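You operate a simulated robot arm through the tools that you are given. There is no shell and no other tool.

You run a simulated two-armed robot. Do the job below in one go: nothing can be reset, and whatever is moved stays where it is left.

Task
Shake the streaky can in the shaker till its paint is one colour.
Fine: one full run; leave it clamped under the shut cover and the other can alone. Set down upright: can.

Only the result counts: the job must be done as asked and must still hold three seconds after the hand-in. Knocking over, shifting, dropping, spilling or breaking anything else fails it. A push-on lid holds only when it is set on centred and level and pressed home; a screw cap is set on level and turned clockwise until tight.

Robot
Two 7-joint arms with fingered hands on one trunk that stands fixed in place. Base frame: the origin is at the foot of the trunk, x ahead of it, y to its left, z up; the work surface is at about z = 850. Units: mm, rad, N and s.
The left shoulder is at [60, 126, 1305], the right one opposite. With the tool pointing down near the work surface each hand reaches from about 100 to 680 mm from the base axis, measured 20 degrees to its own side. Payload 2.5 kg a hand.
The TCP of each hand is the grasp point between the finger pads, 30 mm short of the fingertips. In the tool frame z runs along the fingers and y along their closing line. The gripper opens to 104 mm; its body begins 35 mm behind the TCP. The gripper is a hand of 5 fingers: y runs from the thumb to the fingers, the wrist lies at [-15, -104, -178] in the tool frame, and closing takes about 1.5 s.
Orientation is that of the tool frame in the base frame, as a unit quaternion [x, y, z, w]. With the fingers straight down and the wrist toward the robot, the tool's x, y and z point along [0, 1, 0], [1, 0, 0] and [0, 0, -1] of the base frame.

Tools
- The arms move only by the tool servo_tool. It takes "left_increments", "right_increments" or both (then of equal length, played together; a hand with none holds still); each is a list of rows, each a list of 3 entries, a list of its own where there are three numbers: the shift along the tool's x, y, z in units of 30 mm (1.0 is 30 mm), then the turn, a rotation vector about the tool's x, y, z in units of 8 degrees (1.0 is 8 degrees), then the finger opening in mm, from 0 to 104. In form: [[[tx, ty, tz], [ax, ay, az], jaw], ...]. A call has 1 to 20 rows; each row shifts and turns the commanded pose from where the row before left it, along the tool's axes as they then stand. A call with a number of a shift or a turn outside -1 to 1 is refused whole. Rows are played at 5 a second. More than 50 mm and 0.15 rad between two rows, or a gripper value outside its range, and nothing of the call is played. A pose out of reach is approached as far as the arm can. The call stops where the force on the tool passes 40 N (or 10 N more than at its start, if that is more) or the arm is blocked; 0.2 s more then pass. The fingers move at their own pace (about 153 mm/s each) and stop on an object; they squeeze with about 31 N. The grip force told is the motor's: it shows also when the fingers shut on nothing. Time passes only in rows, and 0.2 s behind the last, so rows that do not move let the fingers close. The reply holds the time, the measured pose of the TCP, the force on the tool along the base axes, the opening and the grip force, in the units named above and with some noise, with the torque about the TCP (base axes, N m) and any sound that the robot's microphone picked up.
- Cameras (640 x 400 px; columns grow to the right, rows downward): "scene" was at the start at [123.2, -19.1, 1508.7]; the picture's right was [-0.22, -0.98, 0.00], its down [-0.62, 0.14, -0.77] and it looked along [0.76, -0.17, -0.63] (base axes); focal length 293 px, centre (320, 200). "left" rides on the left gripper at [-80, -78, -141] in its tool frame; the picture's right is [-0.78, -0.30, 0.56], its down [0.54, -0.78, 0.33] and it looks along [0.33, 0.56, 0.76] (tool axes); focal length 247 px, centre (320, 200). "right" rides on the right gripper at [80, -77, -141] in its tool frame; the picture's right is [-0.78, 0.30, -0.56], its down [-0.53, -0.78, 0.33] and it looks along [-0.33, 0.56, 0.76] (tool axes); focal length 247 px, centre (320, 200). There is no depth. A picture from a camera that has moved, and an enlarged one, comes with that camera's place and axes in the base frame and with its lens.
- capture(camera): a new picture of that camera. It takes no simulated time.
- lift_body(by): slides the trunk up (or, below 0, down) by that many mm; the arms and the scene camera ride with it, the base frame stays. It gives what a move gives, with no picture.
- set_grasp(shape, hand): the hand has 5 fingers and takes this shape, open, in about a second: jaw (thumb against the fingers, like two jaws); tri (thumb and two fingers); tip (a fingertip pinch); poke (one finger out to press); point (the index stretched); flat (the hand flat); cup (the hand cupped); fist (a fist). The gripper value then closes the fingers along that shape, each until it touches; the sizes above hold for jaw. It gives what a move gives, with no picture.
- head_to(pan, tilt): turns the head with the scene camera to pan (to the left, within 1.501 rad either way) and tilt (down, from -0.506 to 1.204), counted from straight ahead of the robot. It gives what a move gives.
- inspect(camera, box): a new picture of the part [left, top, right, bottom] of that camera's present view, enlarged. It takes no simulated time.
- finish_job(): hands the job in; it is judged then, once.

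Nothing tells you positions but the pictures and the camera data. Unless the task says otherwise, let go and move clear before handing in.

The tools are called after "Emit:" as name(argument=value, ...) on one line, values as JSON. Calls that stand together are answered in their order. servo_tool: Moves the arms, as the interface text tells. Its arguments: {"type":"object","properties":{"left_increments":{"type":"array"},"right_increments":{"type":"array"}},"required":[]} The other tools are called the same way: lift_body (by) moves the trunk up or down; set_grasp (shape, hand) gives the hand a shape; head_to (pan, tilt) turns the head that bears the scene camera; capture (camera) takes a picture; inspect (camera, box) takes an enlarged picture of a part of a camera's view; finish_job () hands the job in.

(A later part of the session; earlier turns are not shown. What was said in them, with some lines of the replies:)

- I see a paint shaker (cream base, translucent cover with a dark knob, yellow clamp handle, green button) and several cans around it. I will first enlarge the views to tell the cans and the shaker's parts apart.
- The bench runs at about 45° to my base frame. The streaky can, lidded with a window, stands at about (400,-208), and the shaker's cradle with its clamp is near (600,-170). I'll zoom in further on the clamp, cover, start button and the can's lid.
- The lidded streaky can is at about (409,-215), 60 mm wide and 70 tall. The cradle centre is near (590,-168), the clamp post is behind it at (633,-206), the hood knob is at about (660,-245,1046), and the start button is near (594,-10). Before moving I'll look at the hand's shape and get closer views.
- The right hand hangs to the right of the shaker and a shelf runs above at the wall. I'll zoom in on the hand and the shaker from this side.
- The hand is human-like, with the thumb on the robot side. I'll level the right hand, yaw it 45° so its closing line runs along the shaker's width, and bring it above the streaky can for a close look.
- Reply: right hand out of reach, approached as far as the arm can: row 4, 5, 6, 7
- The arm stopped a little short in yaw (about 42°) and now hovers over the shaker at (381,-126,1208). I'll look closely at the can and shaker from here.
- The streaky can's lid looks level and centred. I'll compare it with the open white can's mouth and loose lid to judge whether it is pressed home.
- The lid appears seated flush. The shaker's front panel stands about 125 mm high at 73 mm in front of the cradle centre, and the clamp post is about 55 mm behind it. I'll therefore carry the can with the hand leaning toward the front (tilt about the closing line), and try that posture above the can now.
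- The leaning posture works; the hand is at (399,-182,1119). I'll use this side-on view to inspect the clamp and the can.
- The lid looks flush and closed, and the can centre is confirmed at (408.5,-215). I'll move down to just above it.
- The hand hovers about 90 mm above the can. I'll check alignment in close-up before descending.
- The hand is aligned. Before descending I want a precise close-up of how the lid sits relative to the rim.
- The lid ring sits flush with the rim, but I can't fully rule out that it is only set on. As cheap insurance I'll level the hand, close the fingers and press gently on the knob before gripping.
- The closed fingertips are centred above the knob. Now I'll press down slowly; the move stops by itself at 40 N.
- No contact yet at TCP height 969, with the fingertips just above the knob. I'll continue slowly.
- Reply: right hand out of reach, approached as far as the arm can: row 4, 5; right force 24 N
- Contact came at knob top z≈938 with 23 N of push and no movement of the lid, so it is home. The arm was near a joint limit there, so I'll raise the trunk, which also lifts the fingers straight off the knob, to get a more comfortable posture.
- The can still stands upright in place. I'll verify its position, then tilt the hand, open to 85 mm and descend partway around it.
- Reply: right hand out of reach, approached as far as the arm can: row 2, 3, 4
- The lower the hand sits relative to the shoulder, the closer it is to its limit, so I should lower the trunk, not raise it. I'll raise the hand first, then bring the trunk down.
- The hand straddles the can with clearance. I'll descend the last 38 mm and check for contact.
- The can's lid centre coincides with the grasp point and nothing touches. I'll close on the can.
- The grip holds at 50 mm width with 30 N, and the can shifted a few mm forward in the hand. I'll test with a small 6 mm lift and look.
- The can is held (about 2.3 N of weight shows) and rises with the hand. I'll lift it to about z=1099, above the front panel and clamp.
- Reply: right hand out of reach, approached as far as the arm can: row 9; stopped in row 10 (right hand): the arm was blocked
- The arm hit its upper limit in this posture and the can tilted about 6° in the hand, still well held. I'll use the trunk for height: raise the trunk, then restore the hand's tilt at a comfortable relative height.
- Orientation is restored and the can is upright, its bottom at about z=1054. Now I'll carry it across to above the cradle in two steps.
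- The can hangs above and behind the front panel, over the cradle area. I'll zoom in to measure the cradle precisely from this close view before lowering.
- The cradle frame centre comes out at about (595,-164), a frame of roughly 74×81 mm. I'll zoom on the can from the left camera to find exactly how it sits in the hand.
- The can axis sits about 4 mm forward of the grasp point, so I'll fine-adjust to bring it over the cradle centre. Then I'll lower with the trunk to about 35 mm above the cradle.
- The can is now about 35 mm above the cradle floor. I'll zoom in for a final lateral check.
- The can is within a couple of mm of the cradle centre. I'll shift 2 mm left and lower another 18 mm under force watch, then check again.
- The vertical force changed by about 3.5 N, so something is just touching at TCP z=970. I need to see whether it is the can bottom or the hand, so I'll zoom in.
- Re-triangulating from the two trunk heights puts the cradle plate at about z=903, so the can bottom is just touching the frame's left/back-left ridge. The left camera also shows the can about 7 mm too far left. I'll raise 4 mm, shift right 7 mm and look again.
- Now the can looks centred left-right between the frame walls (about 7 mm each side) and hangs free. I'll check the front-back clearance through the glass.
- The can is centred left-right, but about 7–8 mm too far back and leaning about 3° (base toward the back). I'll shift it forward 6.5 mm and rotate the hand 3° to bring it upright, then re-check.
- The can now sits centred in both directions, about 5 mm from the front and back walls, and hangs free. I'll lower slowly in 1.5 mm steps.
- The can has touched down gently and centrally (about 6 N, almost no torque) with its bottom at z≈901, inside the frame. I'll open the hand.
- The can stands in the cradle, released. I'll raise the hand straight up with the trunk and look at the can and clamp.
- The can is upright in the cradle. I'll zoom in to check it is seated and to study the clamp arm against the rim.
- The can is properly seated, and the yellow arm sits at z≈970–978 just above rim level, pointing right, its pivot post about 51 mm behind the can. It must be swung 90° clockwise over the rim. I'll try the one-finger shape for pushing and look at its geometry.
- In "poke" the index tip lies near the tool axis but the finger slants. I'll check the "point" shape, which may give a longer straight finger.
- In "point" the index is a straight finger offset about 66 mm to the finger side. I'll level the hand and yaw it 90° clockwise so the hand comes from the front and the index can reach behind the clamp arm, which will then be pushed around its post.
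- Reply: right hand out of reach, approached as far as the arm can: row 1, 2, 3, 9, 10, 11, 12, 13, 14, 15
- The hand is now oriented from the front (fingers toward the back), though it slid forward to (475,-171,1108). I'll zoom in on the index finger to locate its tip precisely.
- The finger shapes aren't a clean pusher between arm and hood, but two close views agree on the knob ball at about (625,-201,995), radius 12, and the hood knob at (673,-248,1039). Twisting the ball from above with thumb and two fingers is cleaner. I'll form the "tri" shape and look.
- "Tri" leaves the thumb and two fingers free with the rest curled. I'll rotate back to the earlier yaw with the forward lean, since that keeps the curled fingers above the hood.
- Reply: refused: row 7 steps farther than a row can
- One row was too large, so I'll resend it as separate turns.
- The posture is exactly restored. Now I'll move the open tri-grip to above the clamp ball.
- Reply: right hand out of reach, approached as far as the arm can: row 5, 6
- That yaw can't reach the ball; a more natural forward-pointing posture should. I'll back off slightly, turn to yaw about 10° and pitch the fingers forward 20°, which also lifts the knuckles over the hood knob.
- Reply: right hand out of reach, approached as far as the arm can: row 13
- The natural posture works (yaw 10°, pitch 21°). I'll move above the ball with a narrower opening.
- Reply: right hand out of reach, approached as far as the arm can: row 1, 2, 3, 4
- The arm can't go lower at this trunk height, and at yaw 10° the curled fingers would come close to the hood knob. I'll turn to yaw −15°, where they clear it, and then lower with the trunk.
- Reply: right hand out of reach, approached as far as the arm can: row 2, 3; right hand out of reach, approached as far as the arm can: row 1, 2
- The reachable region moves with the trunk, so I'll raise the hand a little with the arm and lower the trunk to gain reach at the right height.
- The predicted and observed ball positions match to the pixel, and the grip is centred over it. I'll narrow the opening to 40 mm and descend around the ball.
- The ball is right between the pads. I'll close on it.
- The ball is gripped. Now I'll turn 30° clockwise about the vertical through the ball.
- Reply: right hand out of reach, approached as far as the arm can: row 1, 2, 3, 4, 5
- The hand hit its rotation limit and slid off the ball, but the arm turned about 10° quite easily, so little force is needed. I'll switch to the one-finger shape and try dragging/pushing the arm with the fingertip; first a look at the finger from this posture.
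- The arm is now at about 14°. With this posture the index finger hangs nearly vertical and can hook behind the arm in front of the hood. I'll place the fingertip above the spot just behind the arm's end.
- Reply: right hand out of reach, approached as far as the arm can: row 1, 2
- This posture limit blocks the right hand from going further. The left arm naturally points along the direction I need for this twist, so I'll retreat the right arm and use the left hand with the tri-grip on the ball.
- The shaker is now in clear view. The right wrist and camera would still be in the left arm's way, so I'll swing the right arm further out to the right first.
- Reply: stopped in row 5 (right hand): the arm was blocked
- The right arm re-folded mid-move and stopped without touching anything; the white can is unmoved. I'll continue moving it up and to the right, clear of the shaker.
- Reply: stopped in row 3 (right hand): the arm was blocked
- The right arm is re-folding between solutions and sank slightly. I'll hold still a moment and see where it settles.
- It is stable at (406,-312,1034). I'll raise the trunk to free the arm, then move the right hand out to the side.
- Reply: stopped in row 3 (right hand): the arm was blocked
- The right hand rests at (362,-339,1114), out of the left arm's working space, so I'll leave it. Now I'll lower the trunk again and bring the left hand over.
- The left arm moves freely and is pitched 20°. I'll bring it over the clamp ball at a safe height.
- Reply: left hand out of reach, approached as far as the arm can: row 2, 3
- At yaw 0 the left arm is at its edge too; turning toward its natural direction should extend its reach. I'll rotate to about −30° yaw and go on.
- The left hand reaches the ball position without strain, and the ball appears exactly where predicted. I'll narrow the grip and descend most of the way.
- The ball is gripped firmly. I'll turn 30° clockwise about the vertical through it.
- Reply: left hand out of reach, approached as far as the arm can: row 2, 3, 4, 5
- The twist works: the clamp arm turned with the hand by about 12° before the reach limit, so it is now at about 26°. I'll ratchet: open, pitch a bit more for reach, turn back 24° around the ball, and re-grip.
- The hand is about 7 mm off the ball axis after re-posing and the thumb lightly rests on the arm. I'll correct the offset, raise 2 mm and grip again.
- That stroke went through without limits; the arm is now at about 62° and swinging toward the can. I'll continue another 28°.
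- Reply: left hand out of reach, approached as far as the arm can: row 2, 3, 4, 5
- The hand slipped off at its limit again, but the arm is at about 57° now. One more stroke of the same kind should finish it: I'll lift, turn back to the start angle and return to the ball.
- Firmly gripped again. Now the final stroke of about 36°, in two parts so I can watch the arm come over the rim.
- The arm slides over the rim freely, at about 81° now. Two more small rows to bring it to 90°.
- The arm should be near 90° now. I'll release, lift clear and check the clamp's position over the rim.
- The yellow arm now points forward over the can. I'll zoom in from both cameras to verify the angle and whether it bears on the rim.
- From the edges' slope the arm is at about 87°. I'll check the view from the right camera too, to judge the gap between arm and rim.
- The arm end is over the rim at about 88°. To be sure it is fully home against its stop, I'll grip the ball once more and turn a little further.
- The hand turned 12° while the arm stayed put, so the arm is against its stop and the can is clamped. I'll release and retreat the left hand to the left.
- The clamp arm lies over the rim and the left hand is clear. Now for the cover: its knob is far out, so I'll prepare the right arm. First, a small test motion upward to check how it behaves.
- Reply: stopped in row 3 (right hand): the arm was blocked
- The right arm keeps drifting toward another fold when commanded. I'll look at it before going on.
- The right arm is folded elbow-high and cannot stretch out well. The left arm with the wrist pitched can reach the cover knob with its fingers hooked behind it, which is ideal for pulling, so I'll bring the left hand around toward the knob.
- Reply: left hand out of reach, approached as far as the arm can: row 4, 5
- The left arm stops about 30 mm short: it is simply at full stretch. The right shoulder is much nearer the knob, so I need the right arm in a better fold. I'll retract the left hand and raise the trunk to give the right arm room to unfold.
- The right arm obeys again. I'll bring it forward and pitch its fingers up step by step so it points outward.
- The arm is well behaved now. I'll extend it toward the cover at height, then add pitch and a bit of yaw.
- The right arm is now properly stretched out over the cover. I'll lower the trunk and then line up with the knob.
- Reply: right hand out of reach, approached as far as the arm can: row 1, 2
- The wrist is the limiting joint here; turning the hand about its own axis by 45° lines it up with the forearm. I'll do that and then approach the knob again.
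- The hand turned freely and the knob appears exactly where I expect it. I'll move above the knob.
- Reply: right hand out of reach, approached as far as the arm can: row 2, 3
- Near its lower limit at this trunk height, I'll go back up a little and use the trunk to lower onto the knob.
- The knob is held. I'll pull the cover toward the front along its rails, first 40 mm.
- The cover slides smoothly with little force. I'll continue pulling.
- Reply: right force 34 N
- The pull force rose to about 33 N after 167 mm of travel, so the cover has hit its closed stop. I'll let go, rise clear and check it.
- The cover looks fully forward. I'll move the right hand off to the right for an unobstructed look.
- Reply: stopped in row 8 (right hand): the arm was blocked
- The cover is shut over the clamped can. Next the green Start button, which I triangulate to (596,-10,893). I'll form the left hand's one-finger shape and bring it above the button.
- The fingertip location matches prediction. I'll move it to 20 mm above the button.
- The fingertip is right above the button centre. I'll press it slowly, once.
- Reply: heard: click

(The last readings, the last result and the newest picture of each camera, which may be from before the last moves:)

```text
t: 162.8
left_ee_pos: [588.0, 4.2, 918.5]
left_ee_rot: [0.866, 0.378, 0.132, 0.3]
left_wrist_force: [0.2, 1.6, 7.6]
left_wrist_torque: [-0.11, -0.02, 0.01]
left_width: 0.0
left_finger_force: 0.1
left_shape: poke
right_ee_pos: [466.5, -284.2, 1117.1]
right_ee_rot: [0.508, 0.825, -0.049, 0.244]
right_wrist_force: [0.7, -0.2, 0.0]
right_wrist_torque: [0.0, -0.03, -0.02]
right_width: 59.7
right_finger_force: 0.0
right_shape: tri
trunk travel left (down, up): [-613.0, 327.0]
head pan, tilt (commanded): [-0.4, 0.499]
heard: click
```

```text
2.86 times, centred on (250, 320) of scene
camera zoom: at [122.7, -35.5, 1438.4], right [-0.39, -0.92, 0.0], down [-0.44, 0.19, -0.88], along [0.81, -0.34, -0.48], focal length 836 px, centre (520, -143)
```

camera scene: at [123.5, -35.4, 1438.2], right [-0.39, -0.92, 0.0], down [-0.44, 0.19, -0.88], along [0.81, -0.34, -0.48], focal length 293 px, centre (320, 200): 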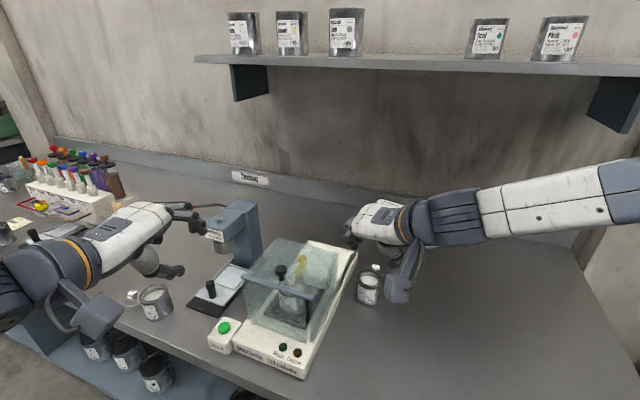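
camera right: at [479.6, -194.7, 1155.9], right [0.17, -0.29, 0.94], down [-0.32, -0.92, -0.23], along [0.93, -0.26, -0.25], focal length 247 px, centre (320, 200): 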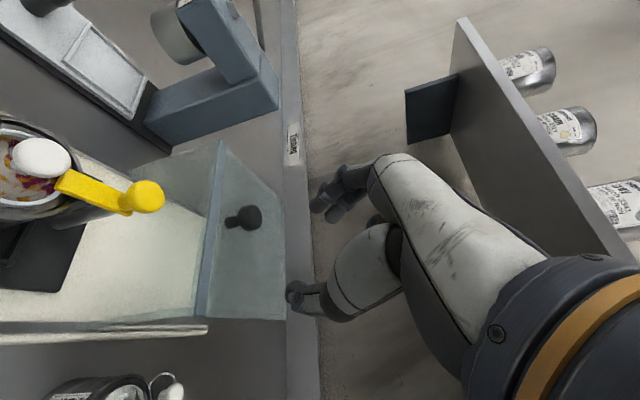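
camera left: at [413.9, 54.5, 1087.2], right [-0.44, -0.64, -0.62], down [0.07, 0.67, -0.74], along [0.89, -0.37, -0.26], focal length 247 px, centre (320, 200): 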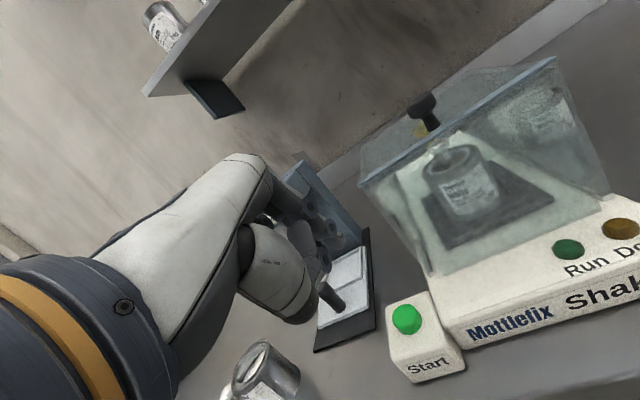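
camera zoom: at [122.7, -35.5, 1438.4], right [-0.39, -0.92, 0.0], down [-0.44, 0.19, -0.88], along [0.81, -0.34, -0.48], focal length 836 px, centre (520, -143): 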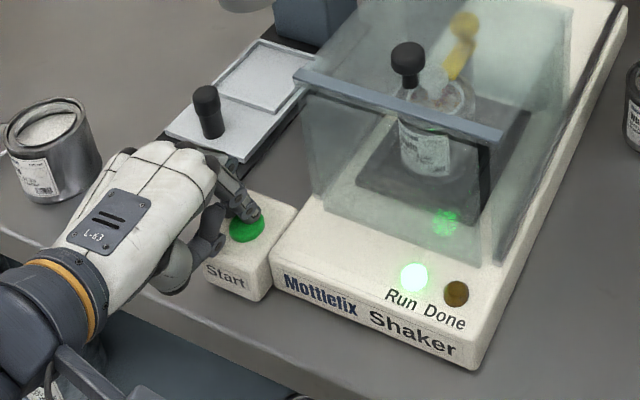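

A click was heard and the green Run lamp lit: the shaker is running. I'll lift the finger straight off the button and wait.

Emit:
servo_tool(left_increments=[[[0, 0.2, -0.256], [0, 0, 0], 104], [[0, 0.3, -0.39], [0, 0, 0], 104], [[0, 0.4, -0.52], [0, 0, 0], 104], [[0, 0.4, -0.52], [0, 0, 0], 104], [[0, 0, 0], [0, 0, 0], 104], [[0, 0, 0], [0, 0, 0], 104], [[0, 0, 0], [0, 0, 0], 104], [[0, 0, 0], [0, 0, 0], 104], [[0, 0, 0], [0, 0, 0], 104]])

Emit:
inspect(camera="scene", box=[200, 220, 370, 380])

```text
t: 164.8
left_ee_pos: [587.9, 6.0, 978.7]
left_ee_rot: [0.866, 0.379, 0.131, 0.299]
left_wrist_force: [-0.2, -0.5, 0.4]
left_wrist_torque: [-0.02, -0.05, 0.01]
left_width: 0.0
left_finger_force: 0.1
left_shape: poke
right_ee_pos: [467.2, -284.5, 1116.5]
right_ee_rot: [0.507, 0.825, -0.051, 0.244]
right_wrist_force: [0.8, -0.9, 0.0]
right_wrist_torque: [-0.01, -0.01, -0.01]
right_width: 59.7
right_finger_force: 0.0
right_shape: tri
trunk travel left (down, up): [-613.0, 327.0]
head pan, tilt (commanded): [-0.4, 0.499]
```

```text
2.50 times, centred on (285, 300) of scene
camera zoom: at [123.6, -35.7, 1438.2], right [-0.39, -0.92, 0.0], down [-0.44, 0.19, -0.88], along [0.81, -0.34, -0.48], focal length 732 px, centre (408, -50)
```

zoom: 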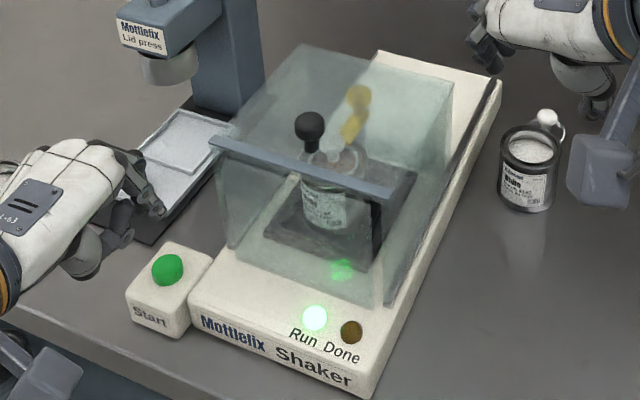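

The machine is running with the Run lamp on. I'll draw the left hand clear and wait for the run to finish.

Emit:
servo_tool(left_increments=[[[0.05, 0.037, -0.826], [0, 0, 0], 104], [[0.05, 0.037, -0.826], [0, 0, 0], 104], [[0.05, 0.037, -0.826], [0, 0, 0], 104], [[0.05, 0.037, -0.826], [0, 0, 0], 104], [[0.05, 0.037, -0.826], [0, 0, 0], 104], [[0, 0, 0], [0, 0, 0], 104], [[0, 0, 0], [0, 0, 0], 104], [[0, 0, 0], [0, 0, 0], 104], [[0, 0, 0], [0, 0, 0], 104], [[0, 0, 0], [0, 0, 0], 104], [[0, 0, 0], [0, 0, 0], 104], [[0, 0, 0], [0, 0, 0], 104], [[0, 0, 0], [0, 0, 0], 104], [[0, 0, 0], [0, 0, 0], 104], [[0, 0, 0], [0, 0, 0], 104], [[0, 0, 0], [0, 0, 0], 104], [[0, 0, 0], [0, 0, 0], 104], [[0, 0, 0], [0, 0, 0], 104], [[0, 0, 0], [0, 0, 0], 104], [[0, 0, 0], [0, 0, 0], 104]])

Emit:
inspect(camera="scene", box=[200, 220, 370, 380])

```text
t: 169.0
left_ee_pos: [539.9, 58.3, 1080.9]
left_ee_rot: [0.866, 0.378, 0.132, 0.299]
left_wrist_force: [0.0, 0.4, 0.1]
left_wrist_torque: [-0.01, -0.02, 0.0]
left_width: 0.0
left_finger_force: 0.0
left_shape: poke
right_ee_pos: [467.3, -284.0, 1114.9]
right_ee_rot: [0.508, 0.825, -0.05, 0.245]
right_wrist_force: [-0.7, -0.2, -0.3]
right_wrist_torque: [-0.03, 0.0, 0.01]
right_width: 59.5
right_finger_force: 0.1
right_shape: tri
trunk travel left (down, up): [-613.0, 327.0]
head pan, tilt (commanded): [-0.4, 0.499]
```

```text
2.50 times, centred on (285, 300) of scene
camera zoom: at [123.6, -35.7, 1438.2], right [-0.39, -0.92, 0.0], down [-0.44, 0.19, -0.88], along [0.81, -0.34, -0.48], focal length 732 px, centre (408, -50)
```

zoom: 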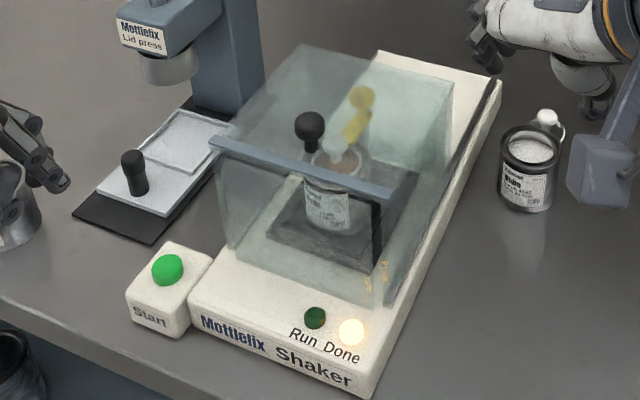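

The Done lamp is lit. I'll check the paint through the cover and the state of the can, clamp and neighbours.

Emit:
inspect(camera="scene", box=[255, 240, 325, 310])

Emit:
inspect(camera="left", box=[340, 60, 560, 280])

Emit:
capture(camera="scene")

Emit:
capture(camera="right")

```text
5.71 times, centred on (290, 275) of scene
camera zoom: at [123.6, -35.7, 1438.2], right [-0.39, -0.92, 0.0], down [-0.44, 0.19, -0.88], along [0.81, -0.34, -0.48], focal length 1672 px, centre (491, -229)
```

zoom: 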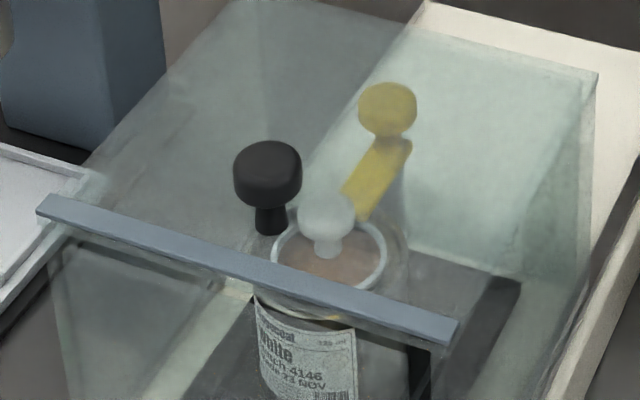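

```text
1.82 times, centred on (450, 170) of left
camera zoom: at [377.1, 101.2, 1144.6], right [-0.44, -0.64, -0.62], down [0.06, 0.67, -0.74], along [0.89, -0.37, -0.26], focal length 449 px, centre (84, 254)
```

zoom: 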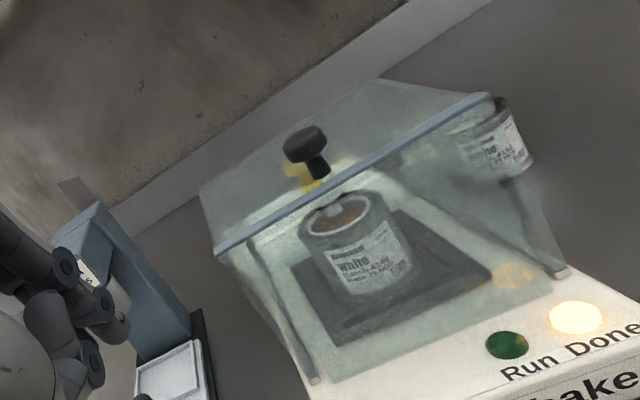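

```text
taken
camera scene: at [123.6, -35.7, 1438.2], right [-0.39, -0.92, 0.0], down [-0.44, 0.19, -0.88], along [0.81, -0.34, -0.48], focal length 293 px, centre (320, 200)
```

scene: 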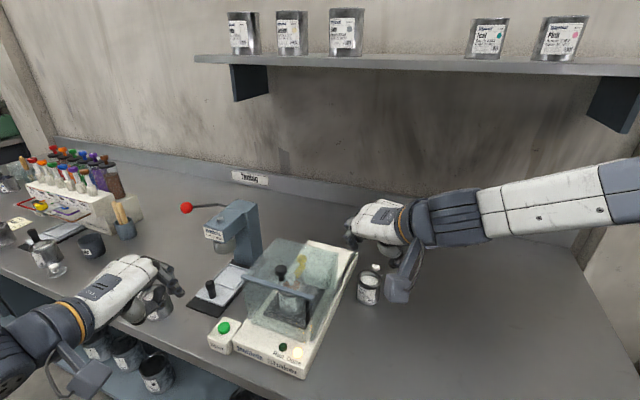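

```text
taken
camera right: at [321.3, -210.5, 1190.0], right [0.34, -0.3, 0.89], down [-0.36, -0.92, -0.18], along [0.87, -0.26, -0.42], focal length 247 px, centre (320, 200)
```

right: 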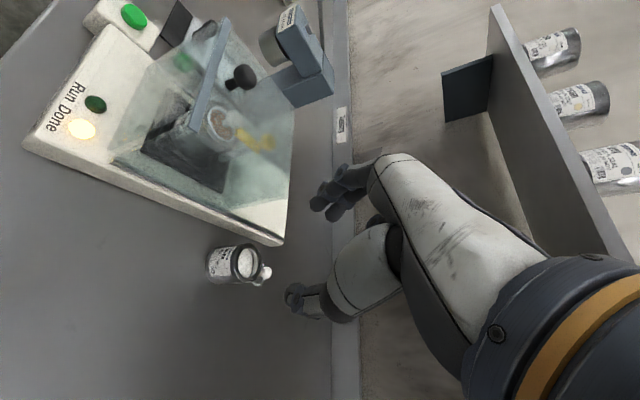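

The paint is now one even tone and the Done lamp is lit. The can stands upright and lidded under the clamp arm with the cover shut, the white can and everything else are unmoved, and both hands are clear. I'm handing in.

Emit:
finish_job()

```text
The job is handed in.
```

The streaky can (White, batch 4146) has had one full run in the shaker, and its paint now looks one even brownish-pink colour through the cover. I've handed the job in.

- **Run:** I pressed Start once. The Run lamp came on, then went out as the Done lamp lit.
- **Can:** it stands upright in the cradle with its lid on. The yellow clamp arm is turned against its stop over the rim.
- **Cover:** I pulled it forward until it hit its stop, and it is still shut.
- **Rest of the bench:** the white can beside the shaker stands where it was, and I saw nothing else moved. Both hands are clear.

Before moving the can I pressed its lid down at the knob with about 23 N, and it did not move. I judged that the clamp counts as fully home because the arm stopped turning while my hand kept going; the machine gives no separate signal for it.
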